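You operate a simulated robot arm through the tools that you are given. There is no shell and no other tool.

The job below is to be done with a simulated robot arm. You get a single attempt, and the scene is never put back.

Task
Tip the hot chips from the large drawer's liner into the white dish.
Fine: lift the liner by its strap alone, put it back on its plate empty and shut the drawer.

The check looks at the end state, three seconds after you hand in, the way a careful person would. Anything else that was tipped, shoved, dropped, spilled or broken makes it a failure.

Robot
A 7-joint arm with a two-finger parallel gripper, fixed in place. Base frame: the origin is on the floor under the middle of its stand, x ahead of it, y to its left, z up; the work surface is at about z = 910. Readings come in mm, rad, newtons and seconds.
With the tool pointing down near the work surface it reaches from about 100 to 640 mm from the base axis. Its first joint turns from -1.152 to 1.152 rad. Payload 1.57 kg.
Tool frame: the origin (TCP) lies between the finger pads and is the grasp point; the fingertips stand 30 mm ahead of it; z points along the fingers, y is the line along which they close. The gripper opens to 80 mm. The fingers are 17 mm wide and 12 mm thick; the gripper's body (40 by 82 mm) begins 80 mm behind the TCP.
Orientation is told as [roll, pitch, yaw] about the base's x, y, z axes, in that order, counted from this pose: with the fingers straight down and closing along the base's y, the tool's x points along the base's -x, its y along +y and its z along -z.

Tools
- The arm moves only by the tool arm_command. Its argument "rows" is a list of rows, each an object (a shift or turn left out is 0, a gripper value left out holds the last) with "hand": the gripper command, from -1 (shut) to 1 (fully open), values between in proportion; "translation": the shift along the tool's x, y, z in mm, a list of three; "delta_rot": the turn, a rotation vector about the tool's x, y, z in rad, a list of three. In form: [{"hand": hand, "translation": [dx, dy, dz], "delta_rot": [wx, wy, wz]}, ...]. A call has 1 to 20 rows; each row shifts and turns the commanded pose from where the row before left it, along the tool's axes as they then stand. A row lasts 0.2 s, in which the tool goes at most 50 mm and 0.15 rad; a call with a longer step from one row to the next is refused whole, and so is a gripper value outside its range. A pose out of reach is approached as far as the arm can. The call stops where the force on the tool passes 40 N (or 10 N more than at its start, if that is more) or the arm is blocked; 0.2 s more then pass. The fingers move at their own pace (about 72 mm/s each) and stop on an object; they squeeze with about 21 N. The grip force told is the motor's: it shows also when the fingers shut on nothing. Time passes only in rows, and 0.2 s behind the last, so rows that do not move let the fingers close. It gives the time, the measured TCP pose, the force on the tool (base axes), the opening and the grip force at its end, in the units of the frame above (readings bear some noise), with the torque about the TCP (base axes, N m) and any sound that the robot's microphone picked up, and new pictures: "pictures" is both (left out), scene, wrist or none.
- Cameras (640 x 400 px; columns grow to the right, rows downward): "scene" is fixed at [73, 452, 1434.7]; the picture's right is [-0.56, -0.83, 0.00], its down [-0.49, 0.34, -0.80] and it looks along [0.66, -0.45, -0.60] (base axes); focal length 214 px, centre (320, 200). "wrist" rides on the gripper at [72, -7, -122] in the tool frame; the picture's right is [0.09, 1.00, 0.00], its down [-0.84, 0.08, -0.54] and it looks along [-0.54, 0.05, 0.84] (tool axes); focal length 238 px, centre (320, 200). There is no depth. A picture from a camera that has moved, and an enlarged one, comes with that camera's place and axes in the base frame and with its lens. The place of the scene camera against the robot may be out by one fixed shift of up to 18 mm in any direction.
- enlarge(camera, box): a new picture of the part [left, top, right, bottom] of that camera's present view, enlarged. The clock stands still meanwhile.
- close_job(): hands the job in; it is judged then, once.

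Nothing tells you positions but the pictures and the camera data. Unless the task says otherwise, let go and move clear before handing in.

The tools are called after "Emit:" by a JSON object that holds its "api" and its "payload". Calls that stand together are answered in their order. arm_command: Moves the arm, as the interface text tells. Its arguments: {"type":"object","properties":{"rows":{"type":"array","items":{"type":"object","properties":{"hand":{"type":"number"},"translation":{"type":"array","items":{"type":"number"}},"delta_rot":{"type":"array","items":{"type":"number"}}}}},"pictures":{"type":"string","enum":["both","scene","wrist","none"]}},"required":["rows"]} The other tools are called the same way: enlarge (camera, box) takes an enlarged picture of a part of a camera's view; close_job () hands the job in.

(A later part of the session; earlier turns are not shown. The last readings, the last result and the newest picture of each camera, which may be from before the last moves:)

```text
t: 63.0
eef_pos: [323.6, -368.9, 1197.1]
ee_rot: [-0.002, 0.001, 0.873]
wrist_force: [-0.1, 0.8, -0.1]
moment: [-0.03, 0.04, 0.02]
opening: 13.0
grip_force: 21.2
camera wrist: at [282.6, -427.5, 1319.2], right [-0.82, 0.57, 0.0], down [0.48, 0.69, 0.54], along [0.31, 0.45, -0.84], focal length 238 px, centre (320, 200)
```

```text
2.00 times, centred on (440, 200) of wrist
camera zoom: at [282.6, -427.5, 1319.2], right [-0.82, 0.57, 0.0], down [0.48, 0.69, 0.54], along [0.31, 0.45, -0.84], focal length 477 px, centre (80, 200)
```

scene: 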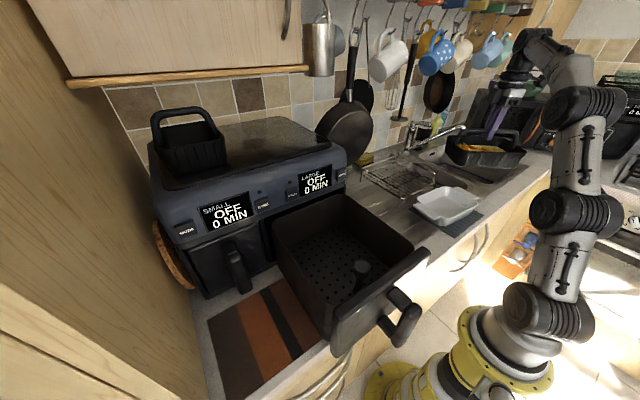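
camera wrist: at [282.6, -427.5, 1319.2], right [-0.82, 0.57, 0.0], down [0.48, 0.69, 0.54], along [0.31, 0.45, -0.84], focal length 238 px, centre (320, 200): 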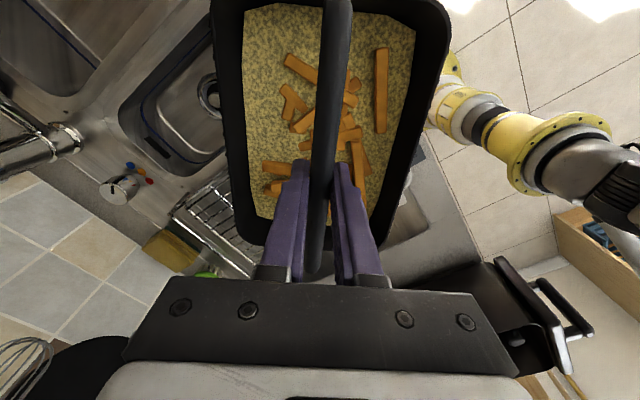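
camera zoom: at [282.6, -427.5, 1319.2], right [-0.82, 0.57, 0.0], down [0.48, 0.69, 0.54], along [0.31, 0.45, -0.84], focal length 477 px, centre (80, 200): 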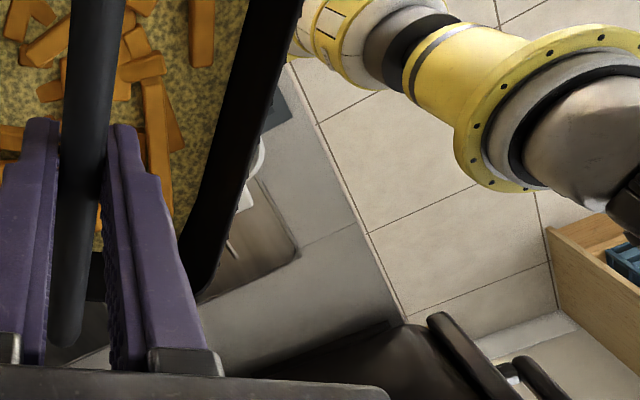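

The liner is clear of the faucet and rack. I'll lower to z≈1150 and tilt to 0.3 rad with the low corner over the dish.

Emit:
{"api": "arm_command", "payload": {"rows": [{"hand": -1, "translation": [0, 0, 8]}, {"translation": [0, 0, 14]}, {"translation": [0, 0, 14]}, {"translation": [0, 0, 8]}, {"delta_rot": [0.018, 0.024, 0]}, {"delta_rot": [0.036, 0.048, 0]}, {"delta_rot": [0.036, 0.048, 0]}, {"delta_rot": [0.036, 0.048, 0]}, {"delta_rot": [0.036, 0.048, 0]}, {"delta_rot": [0.018, 0.024, 0]}, {"delta_rot": [0, 0, 0]}], "pictures": "both"}}

Emit:
{"api": "enlarge", "payload": {"camera": "scene", "box": [380, 90, 560, 250]}}

Emit:
{"api": "enlarge", "payload": {"camera": "wrist", "box": [190, 0, 500, 290]}}

```text
t: 65.4
eef_pos: [323.4, -365.4, 1152.2]
ee_rot: [-0.184, 0.24, 0.85]
wrist_force: [-0.4, -0.1, -0.8]
moment: [0.03, 0.02, -0.01]
opening: 13.4
grip_force: 21.0
camera wrist: at [283.4, -386.2, 1286.6], right [-0.82, 0.55, -0.15], down [0.49, 0.82, 0.31], along [0.29, 0.18, -0.94], focal length 238 px, centre (320, 200)
```

scene: 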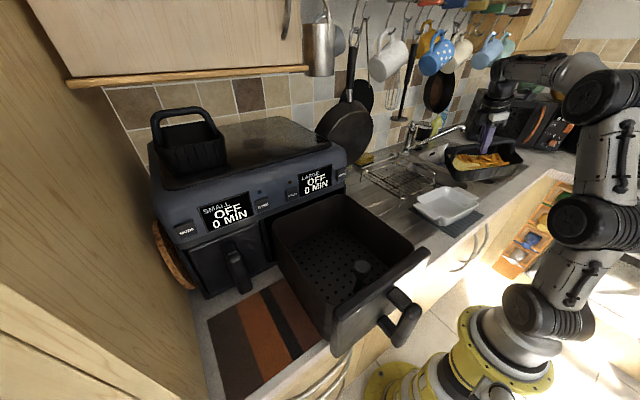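
wrist: 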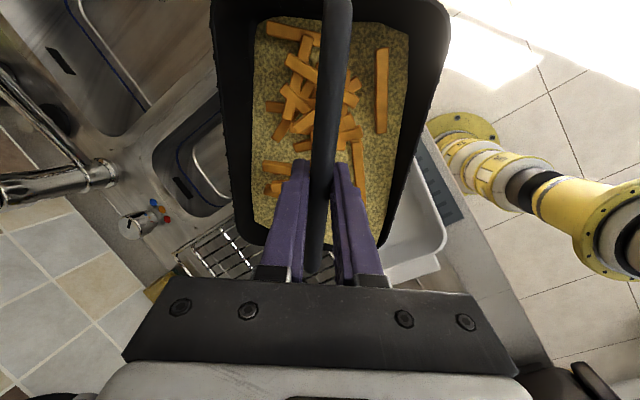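

```text
2.50 times, centred on (470, 170) of scene
camera zoom: at [73.0, 452.0, 1434.7], right [-0.56, -0.83, 0.0], down [-0.49, 0.34, -0.8], along [0.66, -0.45, -0.6], focal length 536 px, centre (-55, 275)
```

zoom: 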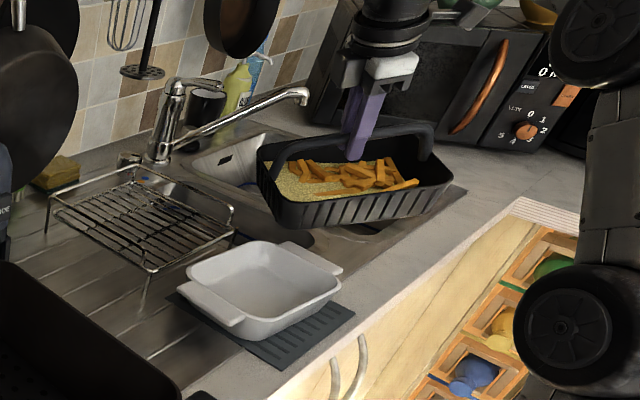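

```text
1.38 times, centred on (345, 145) of wrist
camera zoom: at [283.4, -386.2, 1286.6], right [-0.82, 0.55, -0.15], down [0.49, 0.82, 0.31], along [0.29, 0.18, -0.94], focal length 329 px, centre (286, 276)
```

zoom: 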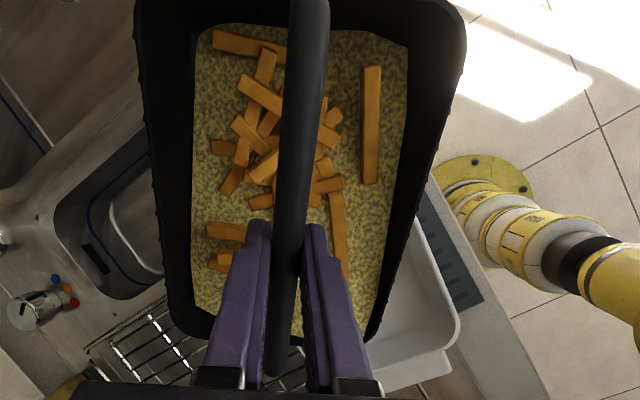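

The dish shows directly below the low corner; I place its centre at about (317, -271). I'll continue tilting slowly, moving the hand so that the corner stays over the dish.

Emit:
{"api": "arm_command", "payload": {"rows": [{"hand": -1, "translation": [-2, 4.6, -0.6], "delta_rot": [0.03, 0.04, 0]}, {"translation": [-2, 4.6, -0.6], "delta_rot": [0.03, 0.04, 0]}, {"translation": [-2, 4.6, -0.6], "delta_rot": [0.03, 0.04, 0]}, {"translation": [-2, 4.6, -0.6], "delta_rot": [0.03, 0.04, 0]}, {"translation": [0, 0, 0]}], "pictures": "both"}}

Emit:
{"api": "enlarge", "payload": {"camera": "scene", "box": [380, 90, 560, 250]}}

Emit:
{"api": "enlarge", "payload": {"camera": "wrist", "box": [190, 0, 500, 290]}}

```text
t: 66.6
eef_pos: [314.1, -350.3, 1147.5]
ee_rot: [-0.314, 0.395, 0.81]
wrist_force: [-0.7, 0.1, -1.0]
moment: [0.02, 0.03, 0.0]
opening: 13.0
grip_force: 20.9
camera wrist: at [275.9, -342.5, 1284.2], right [-0.83, 0.51, -0.25], down [0.49, 0.86, 0.13], along [0.28, -0.01, -0.96], focal length 238 px, centre (320, 200)
```

scene: 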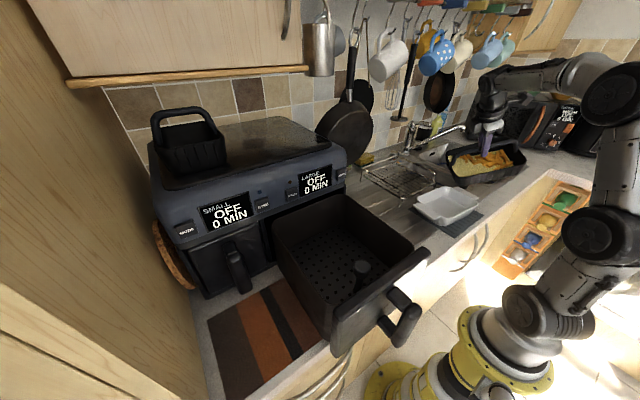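
wrist: 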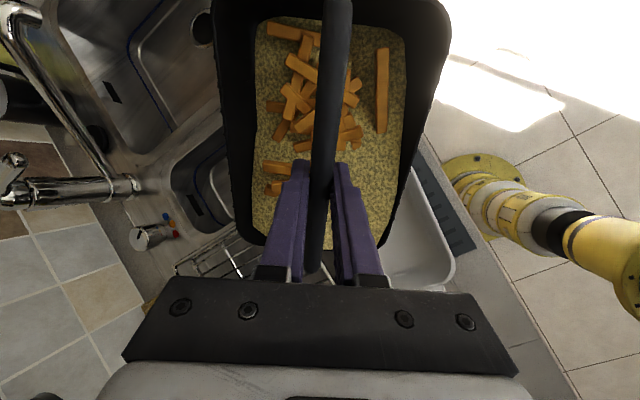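

```text
2.50 times, centred on (470, 170) of scene
camera zoom: at [73.0, 452.0, 1434.7], right [-0.56, -0.83, 0.0], down [-0.49, 0.34, -0.8], along [0.66, -0.45, -0.6], focal length 536 px, centre (-55, 275)
```

zoom: 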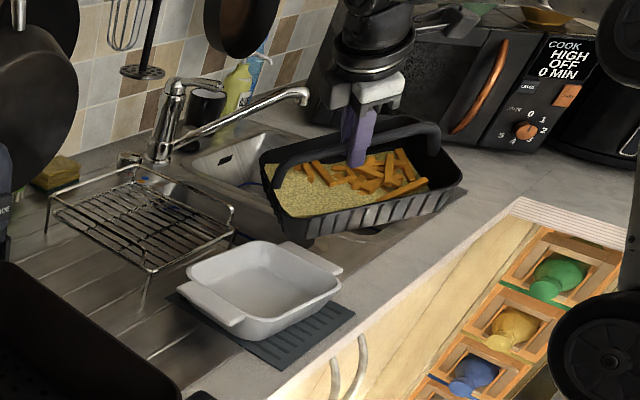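

```text
1.38 times, centred on (345, 145) of wrist
camera zoom: at [275.9, -342.5, 1284.2], right [-0.83, 0.51, -0.25], down [0.49, 0.86, 0.13], along [0.28, -0.01, -0.96], focal length 329 px, centre (286, 276)
```

zoom: 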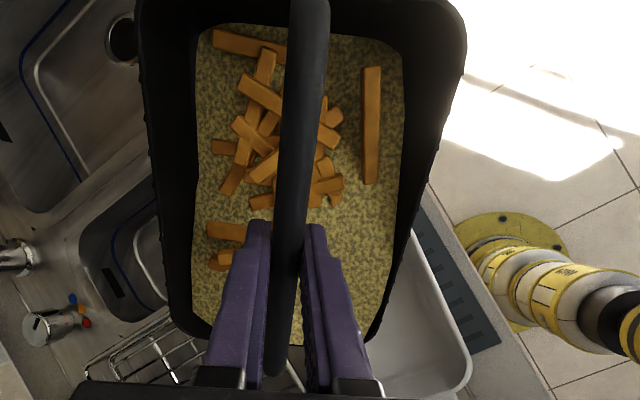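

The bed is now close to the rim at the low corner, which is over the dish. I'll continue tilting in small steps.

Emit:
{"api": "arm_command", "payload": {"rows": [{"hand": -1, "translation": [-3.8, 2.8, -4.05], "delta_rot": [0.03, 0.04, 0]}, {"translation": [-3.8, 2.8, -4.05], "delta_rot": [0.03, 0.04, 0]}, {"translation": [-3.8, 2.8, -4.05], "delta_rot": [0.03, 0.04, 0]}, {"translation": [-3.8, 2.8, -4.05], "delta_rot": [0.03, 0.04, 0]}, {"translation": [0, 0, 0]}], "pictures": "both"}}

Emit:
{"api": "enlarge", "payload": {"camera": "scene", "box": [380, 90, 560, 250]}}

Emit:
{"api": "enlarge", "payload": {"camera": "wrist", "box": [190, 0, 500, 290]}}

```text
t: 67.8
eef_pos: [318.3, -325.6, 1150.6]
ee_rot: [-0.468, 0.542, 0.74]
wrist_force: [-0.8, 0.2, -1.9]
moment: [0.04, -0.01, 0.0]
opening: 13.2
grip_force: 21.0
camera wrist: at [279.6, -291.5, 1283.8], right [-0.83, 0.45, -0.34], down [0.49, 0.87, -0.05], along [0.27, -0.2, -0.94], focal length 238 px, centre (320, 200)
```

scene: 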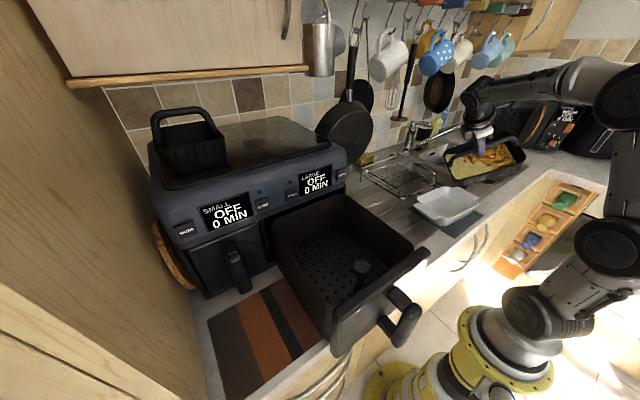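
wrist: 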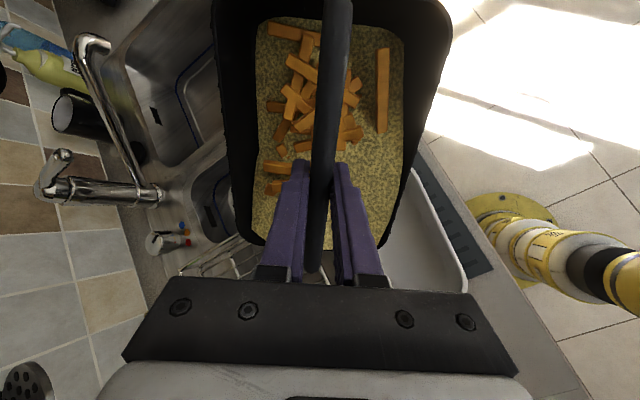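

```text
2.50 times, centred on (470, 170) of scene
camera zoom: at [73.0, 452.0, 1434.7], right [-0.56, -0.83, 0.0], down [-0.49, 0.34, -0.8], along [0.66, -0.45, -0.6], focal length 536 px, centre (-55, 275)
```

zoom: 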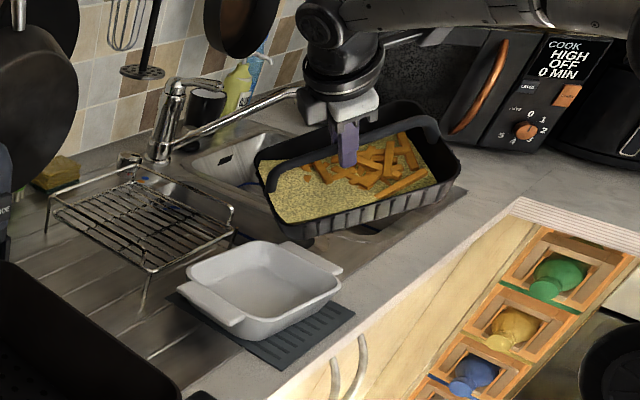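

```text
1.38 times, centred on (345, 145) of wrist
camera zoom: at [279.6, -291.5, 1283.8], right [-0.83, 0.45, -0.34], down [0.49, 0.87, -0.05], along [0.27, -0.2, -0.94], focal length 329 px, centre (286, 276)
```

zoom: 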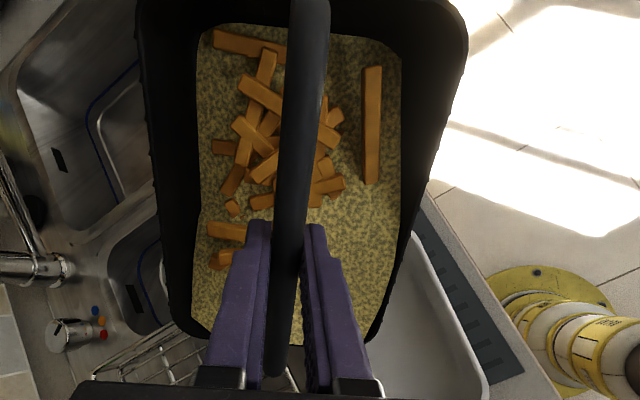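

Tilted 0.7 rad with nothing out yet, and the scene view confirms the corner is over the dish's middle. I'll go on to 0.9 rad.

Emit:
{"api": "arm_command", "payload": {"rows": [{"hand": -1, "translation": [-3.74, 2.8, -4.6], "delta_rot": [0.03, 0.04, 0]}, {"translation": [-3.74, 2.8, -4.6], "delta_rot": [0.03, 0.04, 0]}, {"translation": [-3.74, 2.8, -4.6], "delta_rot": [0.03, 0.04, 0]}, {"translation": [-3.74, 2.8, -4.6], "delta_rot": [0.03, 0.04, 0]}, {"translation": [0, 0, 0]}], "pictures": "both"}}

Emit:
{"api": "enlarge", "payload": {"camera": "scene", "box": [380, 90, 560, 250]}}

Emit:
{"api": "enlarge", "payload": {"camera": "wrist", "box": [190, 0, 500, 290]}}

```text
t: 69.0
eef_pos: [317.5, -298.7, 1150.8]
ee_rot: [-0.648, 0.678, 0.636]
wrist_force: [-0.3, -0.1, 0.0]
moment: [0.01, -0.01, 0.01]
opening: 13.0
grip_force: 21.1
camera wrist: at [281.8, -239.1, 1275.0], right [-0.83, 0.37, -0.41], down [0.49, 0.84, -0.22], along [0.26, -0.39, -0.88], focal length 238 px, centre (320, 200)
```

scene: 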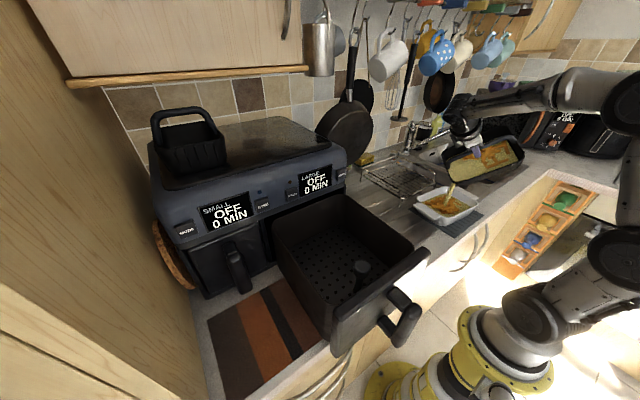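
wrist: 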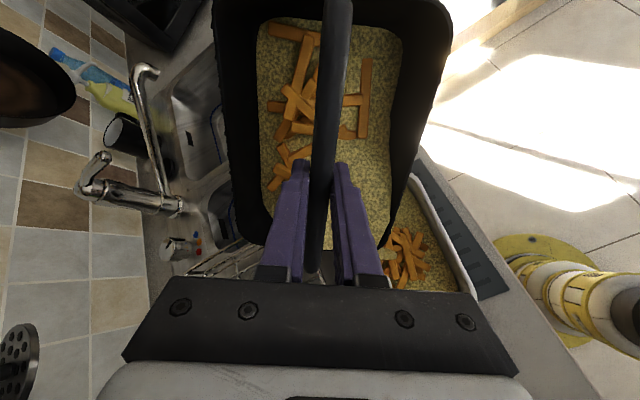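

```text
2.50 times, centred on (470, 170) of scene
camera zoom: at [73.0, 452.0, 1434.7], right [-0.56, -0.83, 0.0], down [-0.49, 0.34, -0.8], along [0.66, -0.45, -0.6], focal length 536 px, centre (-55, 275)
```

zoom: 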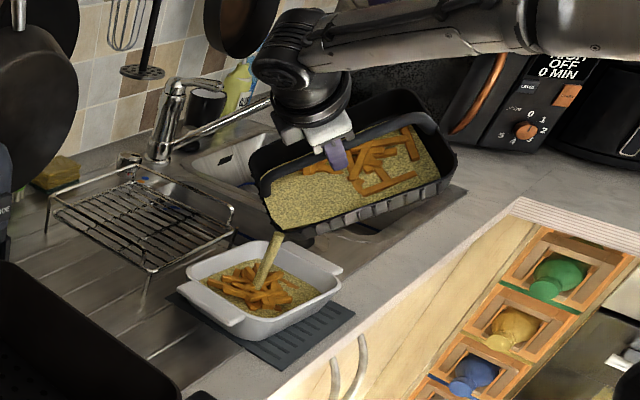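

```text
1.38 times, centred on (345, 145) of wrist
camera zoom: at [281.8, -239.1, 1275.0], right [-0.83, 0.37, -0.41], down [0.49, 0.84, -0.22], along [0.26, -0.39, -0.88], focal length 329 px, centre (286, 276)
```

zoom: 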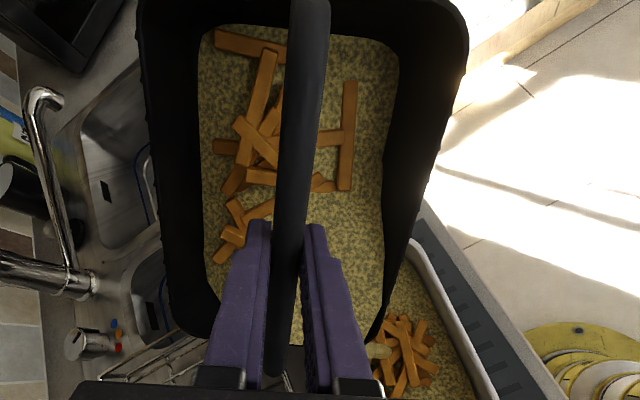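

It is pouring in a narrow stream from the corner into the middle of the dish. I'll hold this tilt briefly and watch the level in the dish.

Emit:
{"api": "arm_command", "payload": {"rows": [{"hand": -1}, {"hand": -1}, {"hand": -1}], "pictures": "both"}}

Emit:
{"api": "enlarge", "payload": {"camera": "scene", "box": [400, 120, 530, 240]}}

Emit:
{"api": "enlarge", "payload": {"camera": "wrist", "box": [190, 0, 500, 290]}}

```text
t: 69.8
eef_pos: [317.3, -298.1, 1150.2]
ee_rot: [-0.647, 0.676, 0.638]
wrist_force: [0.3, 0.1, -1.2]
moment: [0.06, 0.01, -0.03]
opening: 13.0
grip_force: 20.8
camera wrist: at [281.9, -239.3, 1275.1], right [-0.83, 0.37, -0.41], down [0.49, 0.84, -0.22], along [0.26, -0.39, -0.88], focal length 238 px, centre (320, 200)
```

scene: 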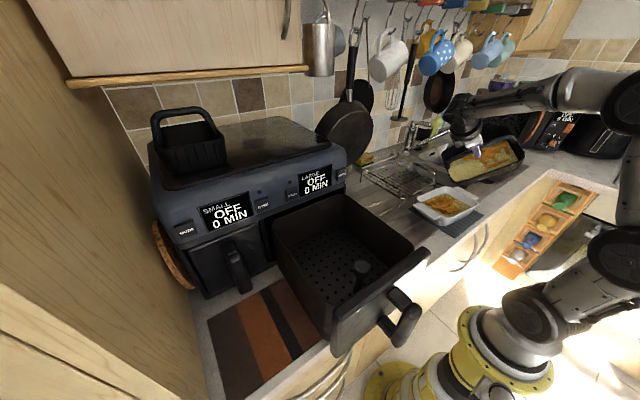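
wrist: 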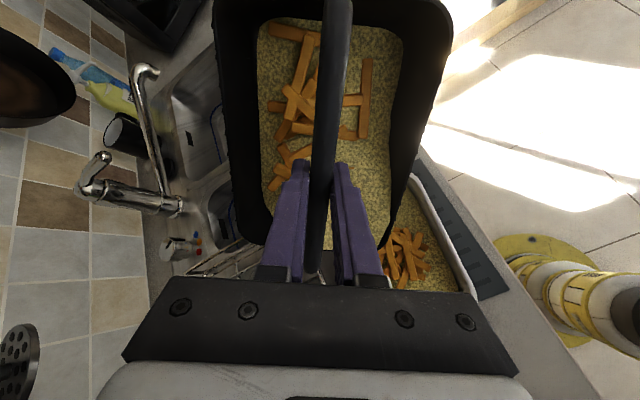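

```text
3.33 times, centred on (465, 180) of scene
camera zoom: at [73.0, 452.0, 1434.7], right [-0.56, -0.83, 0.0], down [-0.49, 0.34, -0.8], along [0.66, -0.45, -0.6], focal length 715 px, centre (-163, 267)
```

zoom: 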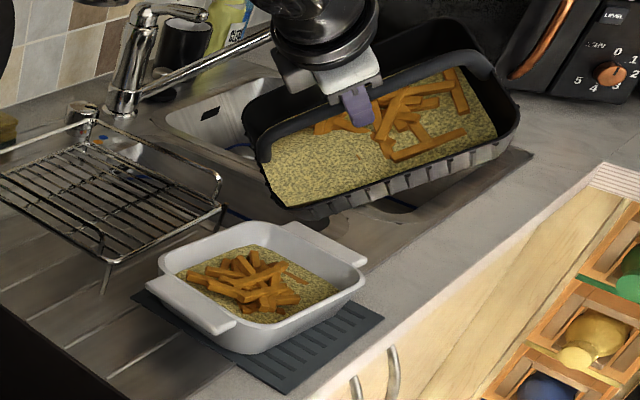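

```text
1.38 times, centred on (345, 145) of wrist
camera zoom: at [281.9, -239.3, 1275.1], right [-0.83, 0.37, -0.41], down [0.49, 0.84, -0.22], along [0.26, -0.39, -0.88], focal length 329 px, centre (286, 276)
```

zoom: 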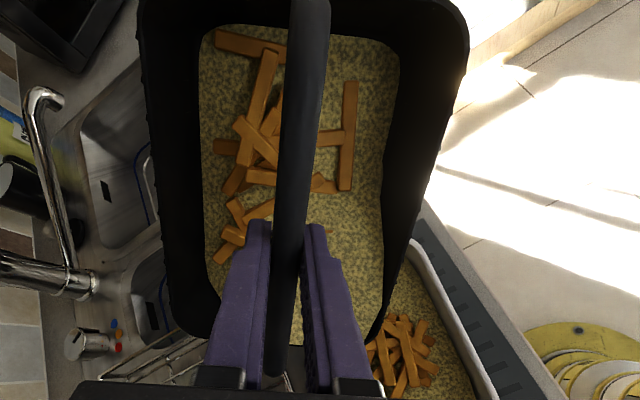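

The flow stopped at this angle and everything has landed inside the dish. I'll tilt on to 1.1 rad.

Emit:
{"api": "arm_command", "payload": {"rows": [{"hand": -1, "translation": [-3.54, 2.65, -5.2], "delta_rot": [0.03, 0.04, 0]}, {"translation": [-3.54, 2.65, -5.2], "delta_rot": [0.03, 0.04, 0]}, {"translation": [-3.54, 2.65, -5.2], "delta_rot": [0.03, 0.04, 0]}, {"translation": [-3.54, 2.65, -5.2], "delta_rot": [0.03, 0.04, 0]}, {"translation": [0, 0, 0]}, {"translation": [0, 0, 0]}], "pictures": "both"}}

Emit:
{"api": "enlarge", "payload": {"camera": "scene", "box": [400, 120, 530, 240]}}

Emit:
{"api": "enlarge", "payload": {"camera": "wrist", "box": [190, 0, 500, 290]}}

```text
t: 71.2
eef_pos: [318.5, -271.6, 1148.5]
ee_rot: [-0.868, 0.794, 0.491]
wrist_force: [-0.8, -0.2, -1.0]
moment: [0.05, -0.05, -0.02]
opening: 13.1
grip_force: 21.0
camera wrist: at [284.3, -188.2, 1259.3], right [-0.84, 0.28, -0.47], down [0.48, 0.78, -0.39], along [0.25, -0.55, -0.79], focal length 238 px, centre (320, 200)
```

scene: 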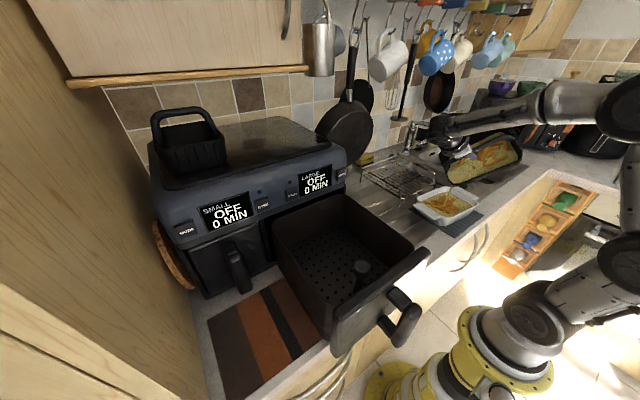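
wrist: 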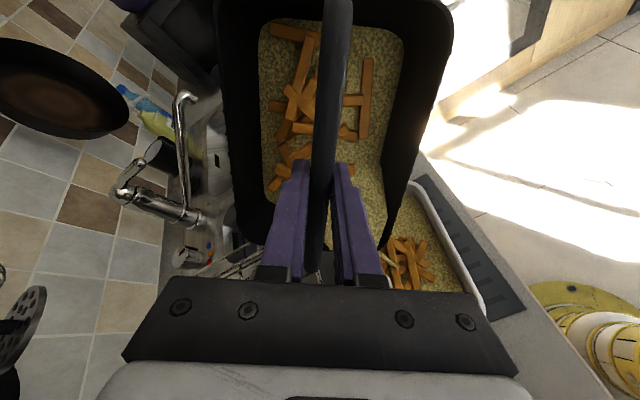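

```text
3.33 times, centred on (465, 180) of scene
camera zoom: at [73.0, 452.0, 1434.7], right [-0.56, -0.83, 0.0], down [-0.49, 0.34, -0.8], along [0.66, -0.45, -0.6], focal length 715 px, centre (-163, 267)
```

zoom: 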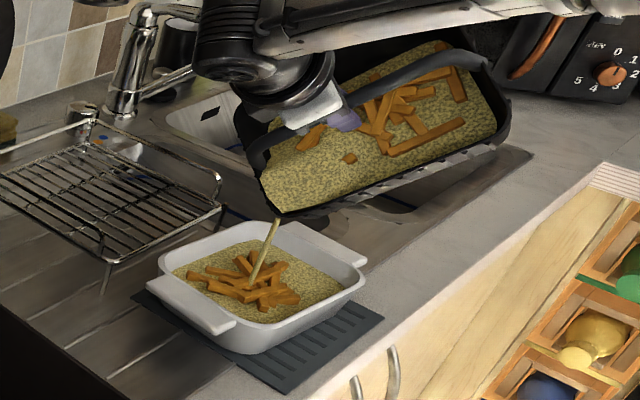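

```text
1.38 times, centred on (345, 145) of wrist
camera zoom: at [284.3, -188.2, 1259.3], right [-0.84, 0.28, -0.47], down [0.48, 0.78, -0.39], along [0.25, -0.55, -0.79], focal length 329 px, centre (286, 276)
```

zoom: 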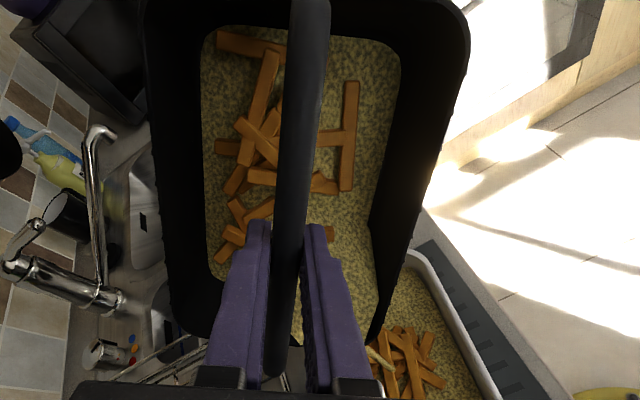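

The stream still lands mid-dish. I'll continue to 1.3 rad at the same slow pace.

Emit:
{"api": "arm_command", "payload": {"rows": [{"hand": -1}, {"hand": -1, "translation": [-3.3, 2.46, -5.5], "delta_rot": [0.03, 0.04, 0]}, {"translation": [-3.3, 2.46, -5.5], "delta_rot": [0.03, 0.04, 0]}, {"translation": [-3.3, 2.46, -5.5], "delta_rot": [0.03, 0.04, 0]}, {"translation": [-3.3, 2.46, -5.5], "delta_rot": [0.03, 0.04, 0]}, {"translation": [0, 0, 0]}, {"translation": [0, 0, 0]}], "pictures": "both"}}

Emit:
{"api": "enlarge", "payload": {"camera": "scene", "box": [400, 120, 530, 240]}}

Emit:
{"api": "enlarge", "payload": {"camera": "wrist", "box": [190, 0, 500, 290]}}

```text
t: 72.8
eef_pos: [321.3, -244.0, 1142.3]
ee_rot: [-1.14, 0.88, 0.289]
wrist_force: [0.3, -0.6, -0.5]
moment: [0.09, -0.03, -0.01]
opening: 13.4
grip_force: 21.1
camera wrist: at [287.4, -141.6, 1234.4], right [-0.84, 0.19, -0.5], down [0.48, 0.69, -0.54], along [0.25, -0.7, -0.67], focal length 238 px, centre (320, 200)
```

scene: 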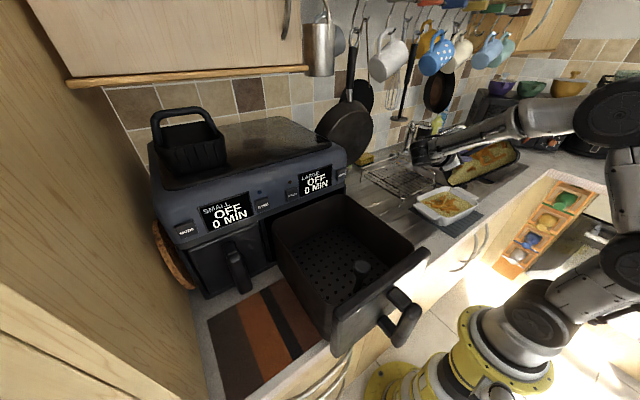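
wrist: 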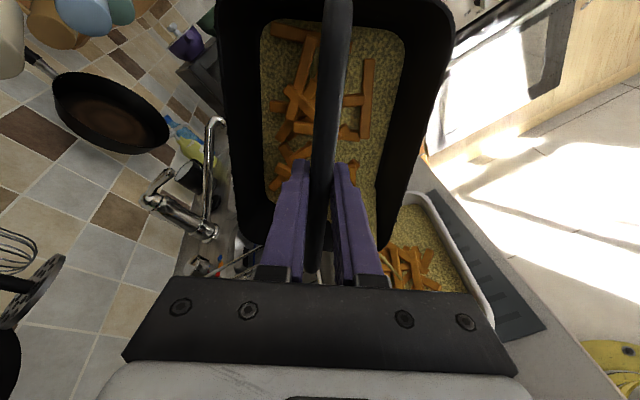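

```text
3.33 times, centred on (465, 180) of scene
camera zoom: at [73.0, 452.0, 1434.7], right [-0.56, -0.83, 0.0], down [-0.49, 0.34, -0.8], along [0.66, -0.45, -0.6], focal length 715 px, centre (-163, 267)
```

zoom: 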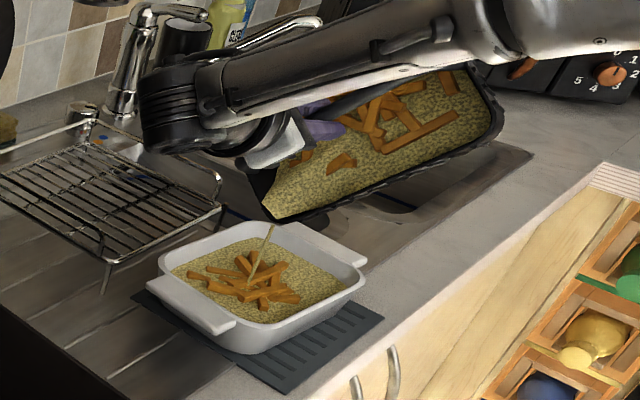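

```text
1.38 times, centred on (345, 145) of wrist
camera zoom: at [287.4, -141.6, 1234.4], right [-0.84, 0.19, -0.5], down [0.48, 0.69, -0.54], along [0.25, -0.7, -0.67], focal length 329 px, centre (286, 276)
```

zoom: 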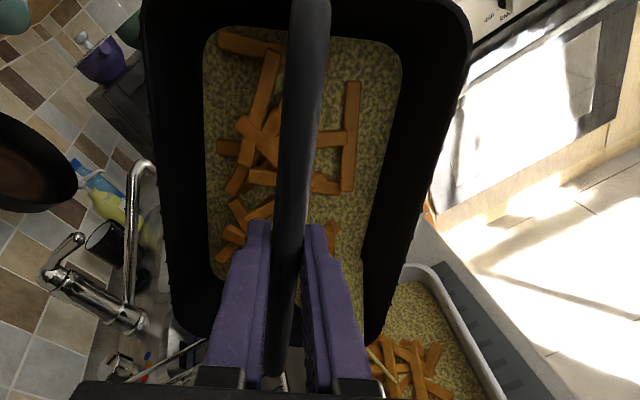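

Emit:
{"api": "arm_command", "payload": {"rows": [{"hand": -1}, {"hand": -1, "translation": [-3.2, 2.4, -5.65], "delta_rot": [0.03, 0.04, 0]}, {"translation": [-3.2, 2.4, -5.65], "delta_rot": [0.03, 0.04, 0]}, {"translation": [-3.2, 2.4, -5.65], "delta_rot": [0.03, 0.04, 0]}, {"translation": [-3.2, 2.4, -5.65], "delta_rot": [0.03, 0.04, 0]}, {"translation": [0, 0, 0]}, {"translation": [0, 0, 0]}], "pictures": "both"}}

Emit:
{"api": "enlarge", "payload": {"camera": "scene", "box": [400, 120, 530, 240]}}

Emit:
{"api": "enlarge", "payload": {"camera": "wrist", "box": [190, 0, 500, 290]}}

```text
t: 74.4
eef_pos: [322.9, -218.1, 1132.2]
ee_rot: [-1.454, 0.924, 0.039]
wrist_force: [0.1, -0.6, -1.2]
moment: [0.03, 0.01, -0.01]
opening: 13.0
grip_force: 20.8
camera wrist: at [289.6, -99.6, 1201.5], right [-0.85, 0.08, -0.52], down [0.47, 0.57, -0.68], along [0.24, -0.82, -0.52], focal length 238 px, centre (320, 200)
```

scene: 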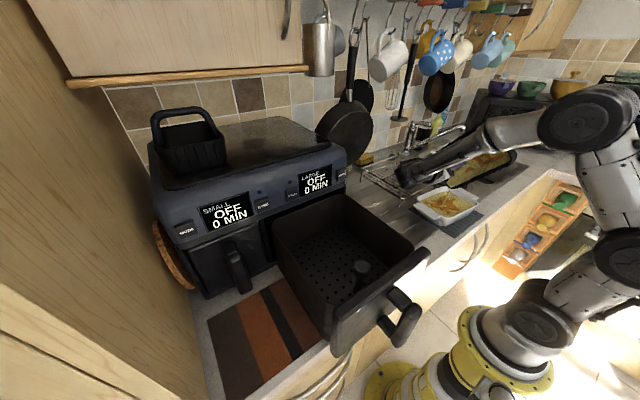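
wrist: 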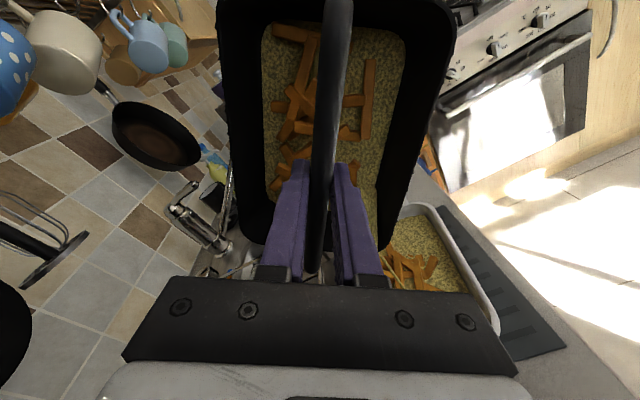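

```text
3.33 times, centred on (465, 180) of scene
camera zoom: at [73.0, 452.0, 1434.7], right [-0.56, -0.83, 0.0], down [-0.49, 0.34, -0.8], along [0.66, -0.45, -0.6], focal length 715 px, centre (-163, 267)
```

zoom: 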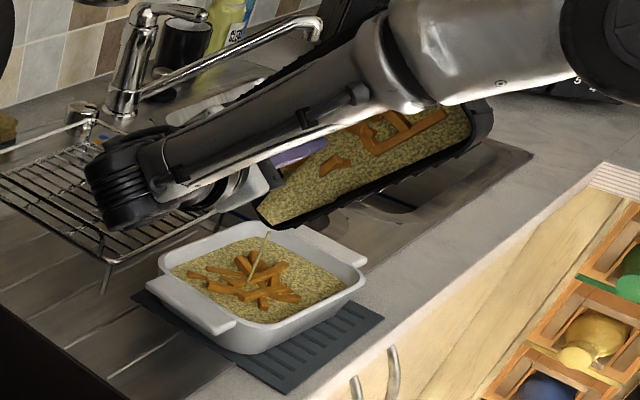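

```text
1.38 times, centred on (345, 145) of wrist
camera zoom: at [289.6, -99.6, 1201.5], right [-0.85, 0.08, -0.52], down [0.47, 0.57, -0.68], along [0.24, -0.82, -0.52], focal length 329 px, centre (286, 276)
```

zoom: 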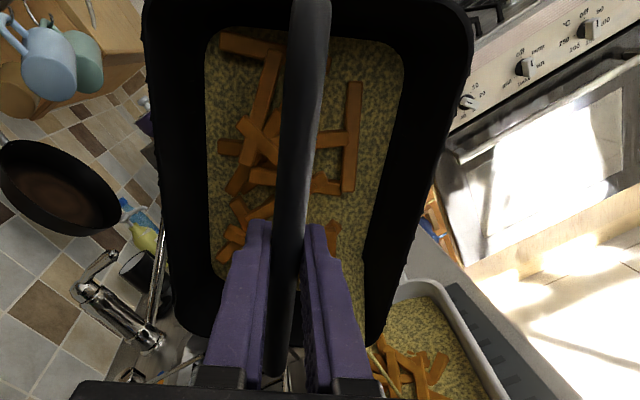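

The stream has thinned at about 1.5 rad but is still running into the dish. I'll hold here a couple of seconds to let it run out before deciding how much further to tilt.

Emit:
{"api": "arm_command", "payload": {"rows": [{"hand": -1}, {"hand": -1}, {"hand": -1}, {"hand": -1}, {"hand": -1}, {"hand": -1}, {"hand": -1}, {"hand": -1}], "pictures": "both"}}

Emit:
{"api": "enlarge", "payload": {"camera": "scene", "box": [400, 120, 530, 240]}}

Emit:
{"api": "enlarge", "payload": {"camera": "wrist", "box": [190, 0, 500, 290]}}

```text
t: 76.2
eef_pos: [322.3, -219.2, 1131.2]
ee_rot: [-1.453, 0.923, 0.04]
wrist_force: [-0.5, -0.2, -0.4]
moment: [0.04, 0.02, 0.05]
opening: 13.0
grip_force: 21.4
camera wrist: at [289.6, -99.7, 1201.6], right [-0.85, 0.08, -0.52], down [0.47, 0.57, -0.68], along [0.24, -0.82, -0.52], focal length 238 px, centre (320, 200)
```

scene: 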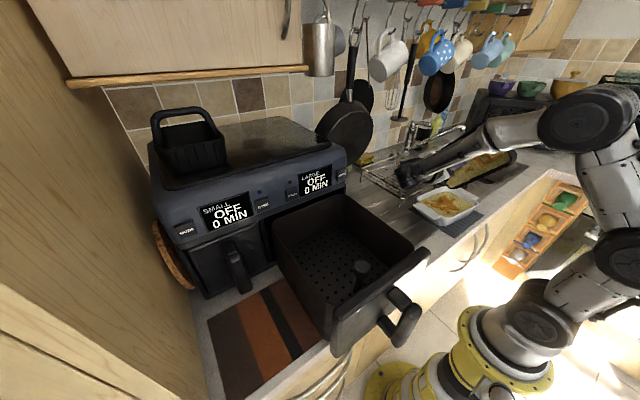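
wrist: 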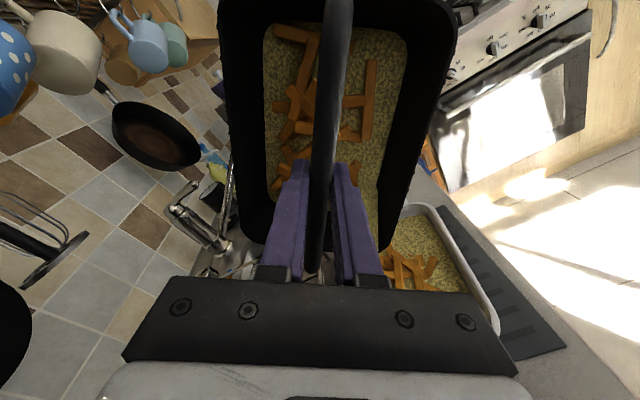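

```text
3.33 times, centred on (465, 180) of scene
camera zoom: at [73.0, 452.0, 1434.7], right [-0.56, -0.83, 0.0], down [-0.49, 0.34, -0.8], along [0.66, -0.45, -0.6], focal length 715 px, centre (-163, 267)
```

zoom: 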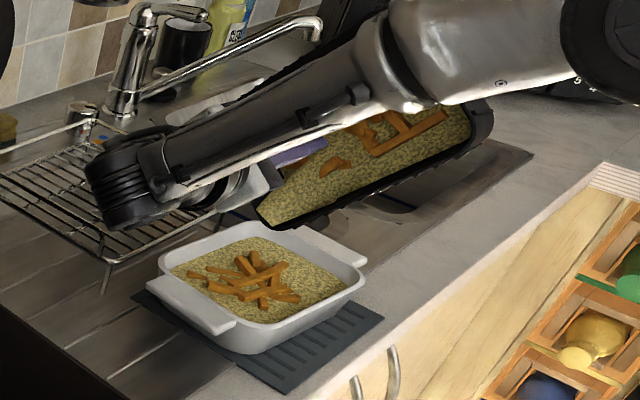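

```text
1.38 times, centred on (345, 145) of wrist
camera zoom: at [289.6, -99.7, 1201.6], right [-0.85, 0.08, -0.52], down [0.47, 0.57, -0.68], along [0.24, -0.82, -0.52], focal length 329 px, centre (286, 276)
```

zoom: 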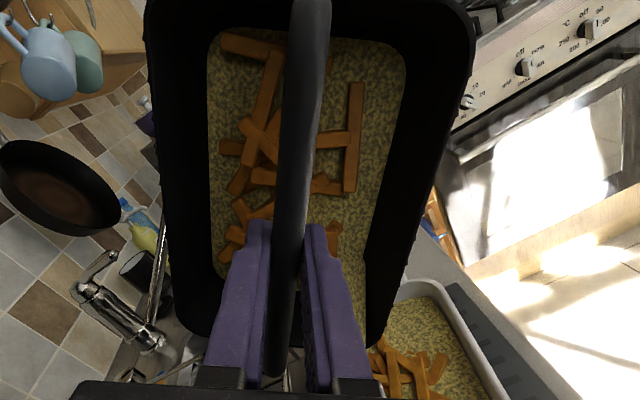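

The flow has stopped with a wedge of chips still in the corner, so more tilt is needed. I'll go on to 1.7 rad, keeping the corner over the dish.

Emit:
{"api": "arm_command", "payload": {"rows": [{"hand": -1, "translation": [1.3, 0.6, -1.1], "delta_rot": [0.03, 0.04, 0]}, {"translation": [1.3, 0.6, -1.1], "delta_rot": [0.03, 0.04, 0]}, {"translation": [1.3, 0.6, -1.1], "delta_rot": [0.03, 0.04, 0]}, {"translation": [1.3, 0.6, -1.1], "delta_rot": [0.03, 0.04, 0]}, {"translation": [0, 0, 0]}, {"translation": [0, 0, 0]}], "pictures": "both"}}

Emit:
{"api": "enlarge", "payload": {"camera": "scene", "box": [400, 120, 530, 240]}}

Emit:
{"api": "enlarge", "payload": {"camera": "wrist", "box": [190, 0, 500, 290]}}

```text
t: 77.6
eef_pos: [317.3, -214.1, 1132.4]
ee_rot: [-1.783, 0.915, -0.225]
wrist_force: [0.7, -0.6, -1.7]
moment: [0.06, -0.03, 0.01]
opening: 12.9
grip_force: 21.3
camera wrist: at [285.1, -83.1, 1178.9], right [-0.85, -0.02, -0.52], down [0.46, 0.42, -0.78], along [0.24, -0.91, -0.35], focal length 238 px, centre (320, 200)
```

scene: 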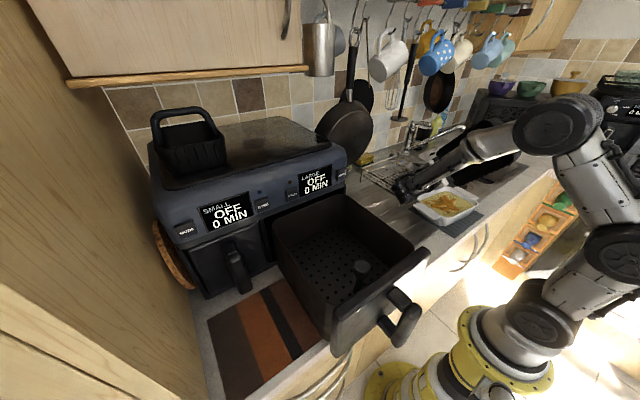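
wrist: 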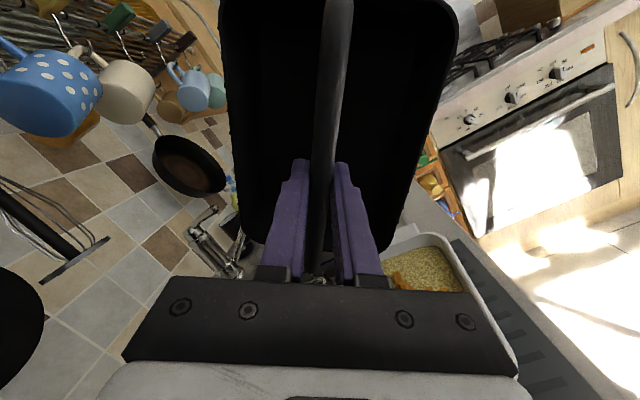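

```text
3.33 times, centred on (465, 180) of scene
camera zoom: at [73.0, 452.0, 1434.7], right [-0.56, -0.83, 0.0], down [-0.49, 0.34, -0.8], along [0.66, -0.45, -0.6], focal length 715 px, centre (-163, 267)
```

zoom: 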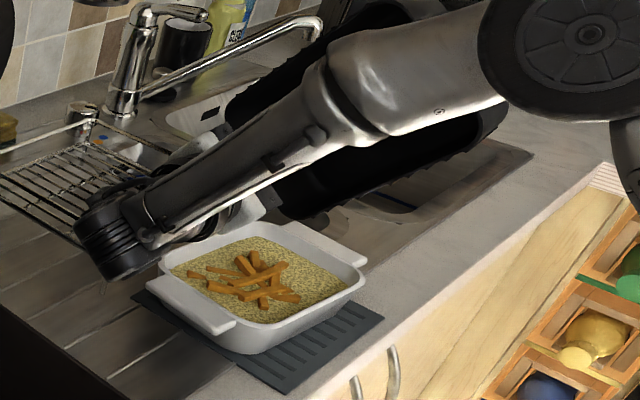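

```text
1.38 times, centred on (345, 145) of wrist
camera zoom: at [285.1, -83.1, 1178.9], right [-0.85, -0.02, -0.52], down [0.46, 0.42, -0.78], along [0.24, -0.91, -0.35], focal length 329 px, centre (286, 276)
```

zoom: 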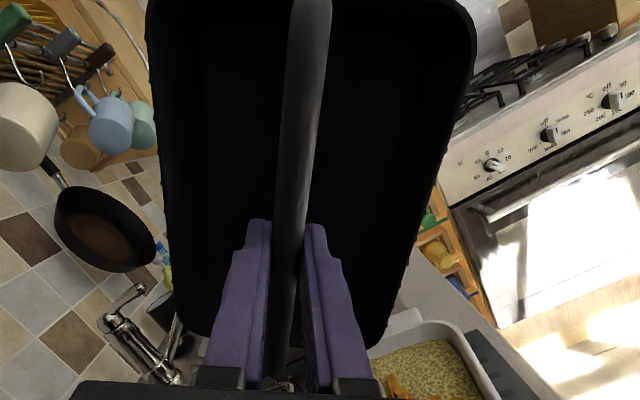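

The liner is empty: at 1.7 rad the rest slid out and its inside is bare, with all the chips in the dish. I'll look for spills, then raise straight up before righting the liner.

Emit:
{"api": "enlarge", "payload": {"camera": "scene", "box": [400, 170, 500, 240]}}

Emit:
{"api": "arm_command", "payload": {"rows": [{"hand": -1}, {"hand": -1, "translation": [8, -6, 1.3]}, {"translation": [14, -10.5, 2.2]}, {"translation": [16, -12, 2.6]}, {"translation": [14, -10.5, 2.2]}, {"translation": [8, -6, 1.3]}, {"delta_rot": [-0.03, -0.04, 0]}, {"delta_rot": [-0.045, -0.06, 0]}, {"delta_rot": [-0.06, -0.08, 0]}, {"delta_rot": [-0.06, -0.08, 0]}, {"delta_rot": [-0.06, -0.08, 0]}, {"delta_rot": [-0.06, -0.08, 0]}, {"delta_rot": [-0.06, -0.08, 0]}, {"translation": [0, 0, 0]}], "pictures": "both"}}

Emit:
{"api": "enlarge", "payload": {"camera": "scene", "box": [390, 120, 530, 240]}}

```text
5.71 times, centred on (450, 205) of scene
camera zoom: at [73.0, 452.0, 1434.7], right [-0.56, -0.83, 0.0], down [-0.49, 0.34, -0.8], along [0.66, -0.45, -0.6], focal length 1226 px, centre (-423, 171)
```

zoom: 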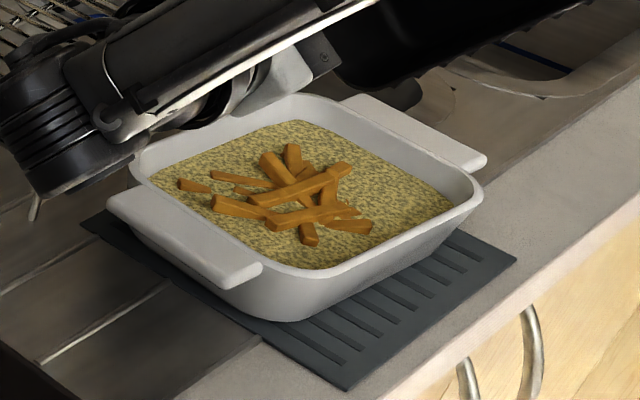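

```text
t: 80.6
eef_pos: [316.7, -212.6, 1208.8]
ee_rot: [-0.836, 0.778, 0.512]
wrist_force: [-0.6, -0.2, -1.3]
moment: [0.09, -0.03, -0.01]
opening: 13.0
grip_force: 21.0
camera wrist: at [281.9, -134.0, 1322.5], right [-0.84, 0.3, -0.46], down [0.48, 0.79, -0.37], along [0.26, -0.53, -0.81], focal length 238 px, centre (320, 200)
```

scene: 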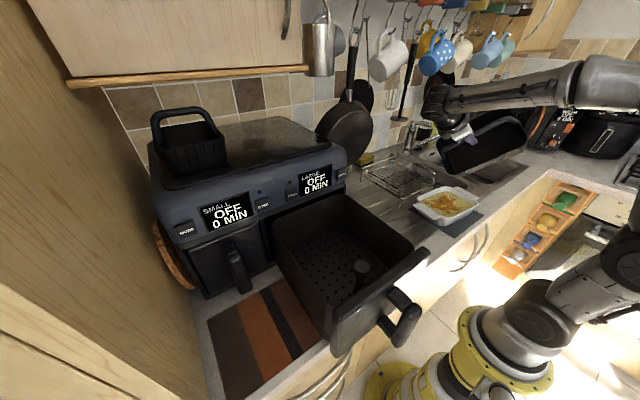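
wrist: 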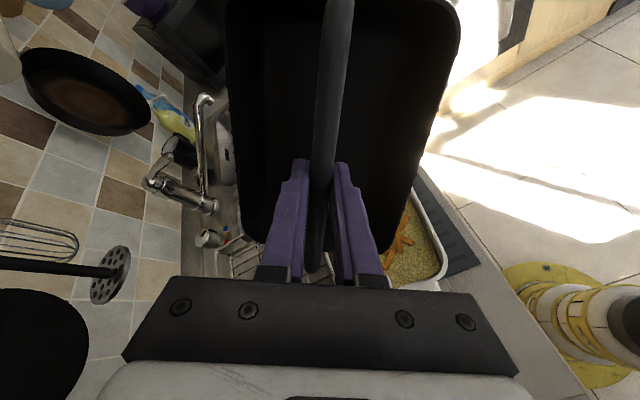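

```text
3.33 times, centred on (460, 180) of scene
camera zoom: at [73.0, 452.0, 1434.7], right [-0.56, -0.83, 0.0], down [-0.49, 0.34, -0.8], along [0.66, -0.45, -0.6], focal length 715 px, centre (-147, 267)
```

zoom: 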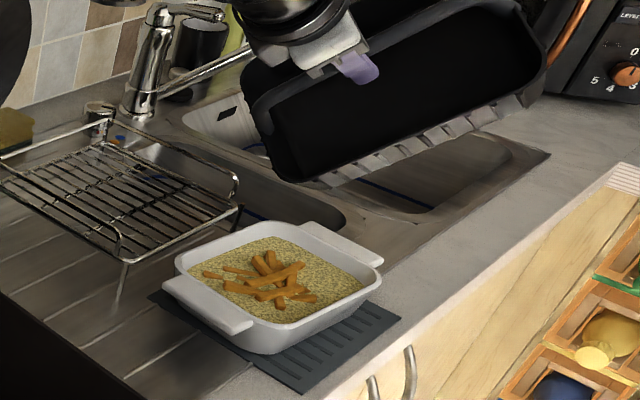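

Nothing has spilled and the liner is bare. I'll finish righting it and raise it for the trip back.

Emit:
{"api": "arm_command", "payload": {"rows": [{"hand": -1, "delta_rot": [-0.06, -0.08, 0]}, {"delta_rot": [-0.06, -0.08, 0]}, {"delta_rot": [-0.06, -0.08, 0]}, {"delta_rot": [-0.06, -0.08, 0]}, {"delta_rot": [-0.06, -0.08, 0]}, {"delta_rot": [-0.06, -0.08, 0]}, {"delta_rot": [-0.06, -0.08, 0]}, {"delta_rot": [-0.06, -0.08, 0]}, {"delta_rot": [-0.06, -0.08, 0]}, {"delta_rot": [-0.06, -0.08, 0]}, {"delta_rot": [-0.045, -0.06, 0]}, {"translation": [0, 0, -20]}, {"translation": [0, 0, -25]}, {"translation": [0, 0, -15]}, {"translation": [0, 0, 0]}], "pictures": "both"}}

Emit:
{"api": "enlarge", "payload": {"camera": "wrist", "box": [190, 0, 500, 290]}}

```text
t: 83.8
eef_pos: [316.9, -213.5, 1269.2]
ee_rot: [0.002, 0.001, 0.871]
wrist_force: [0.3, 0.3, -1.1]
moment: [0.05, 0.0, 0.0]
opening: 12.9
grip_force: 21.2
camera wrist: at [274.2, -273.3, 1391.7], right [-0.82, 0.57, 0.0], down [0.48, 0.69, 0.54], along [0.31, 0.45, -0.84], focal length 238 px, centre (320, 200)
```

scene: 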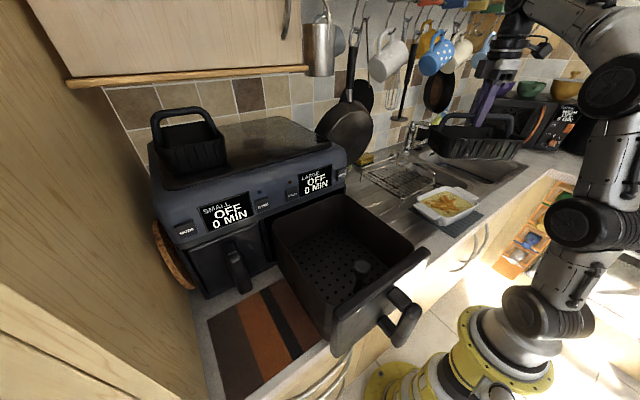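
wrist: 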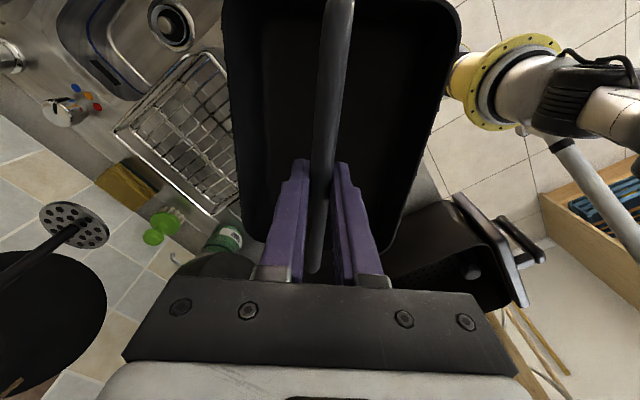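

```text
1.38 times, centred on (345, 145) of wrist
camera zoom: at [274.2, -273.3, 1391.7], right [-0.82, 0.57, 0.0], down [0.48, 0.69, 0.54], along [0.31, 0.45, -0.84], focal length 329 px, centre (286, 276)
```

zoom: 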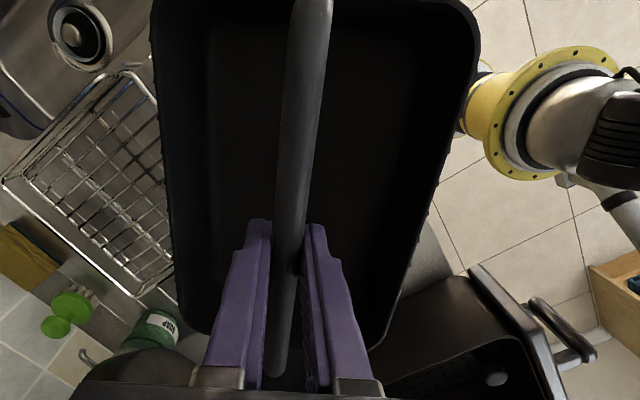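

The liner is empty and upright; it has only turned about 0.11 rad on the strap during the pour, which I'll correct for before setting it down. First I turn the hand back to the drawer's heading.

Emit:
{"api": "arm_command", "payload": {"rows": [{"hand": -1, "delta_rot": [0, 0, -0.048]}, {"delta_rot": [0, 0, -0.1]}, {"delta_rot": [0, 0, -0.1]}, {"delta_rot": [0, 0, -0.1]}, {"delta_rot": [0, 0, -0.1]}, {"delta_rot": [0, 0, -0.1]}, {"delta_rot": [0, 0, -0.1]}, {"delta_rot": [0.05, 0, 0]}, {"delta_rot": [0.065, 0, 0]}, {"delta_rot": [0, 0, 0]}], "pictures": "both"}}

Emit:
{"api": "enlarge", "payload": {"camera": "scene", "box": [400, 80, 560, 200]}}

```text
t: 86.0
eef_pos: [317.1, -214.3, 1269.2]
ee_rot: [-0.114, -0.001, 1.521]
wrist_force: [0.4, 0.4, 0.0]
moment: [0.03, 0.02, 0.01]
opening: 13.0
grip_force: 21.5
camera wrist: at [304.9, -285.7, 1391.6], right [-0.99, -0.04, -0.11], down [-0.1, 0.84, 0.53], along [0.07, 0.54, -0.84], focal length 238 px, centre (320, 200)
```

scene: 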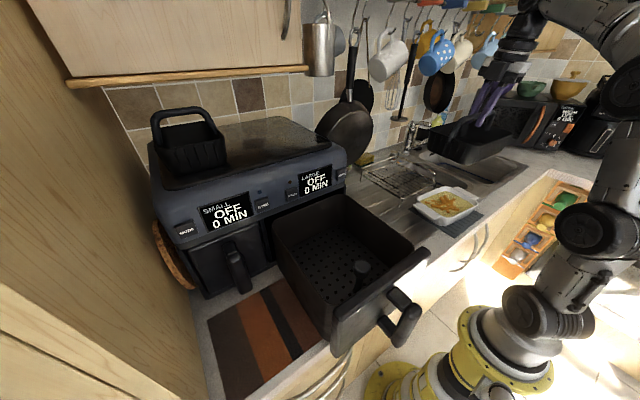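
wrist: 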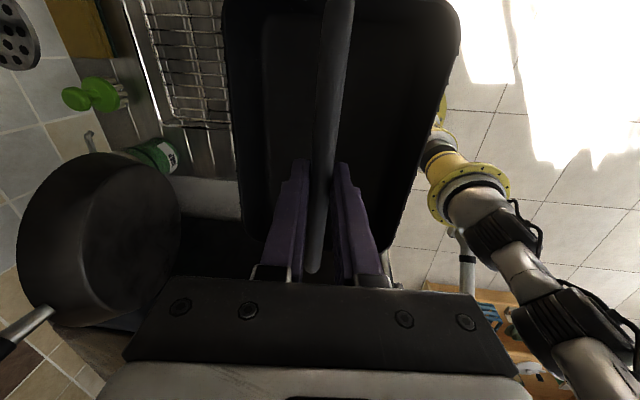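

```text
3.33 times, centred on (480, 140) of scene
camera zoom: at [73.0, 452.0, 1434.7], right [-0.56, -0.83, 0.0], down [-0.49, 0.34, -0.8], along [0.66, -0.45, -0.6], focal length 715 px, centre (-213, 400)
```

zoom: 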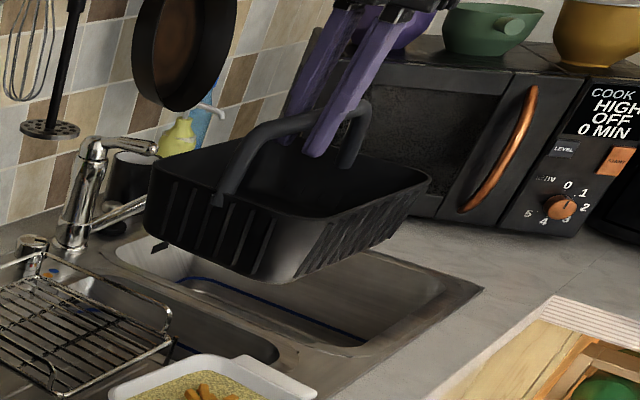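

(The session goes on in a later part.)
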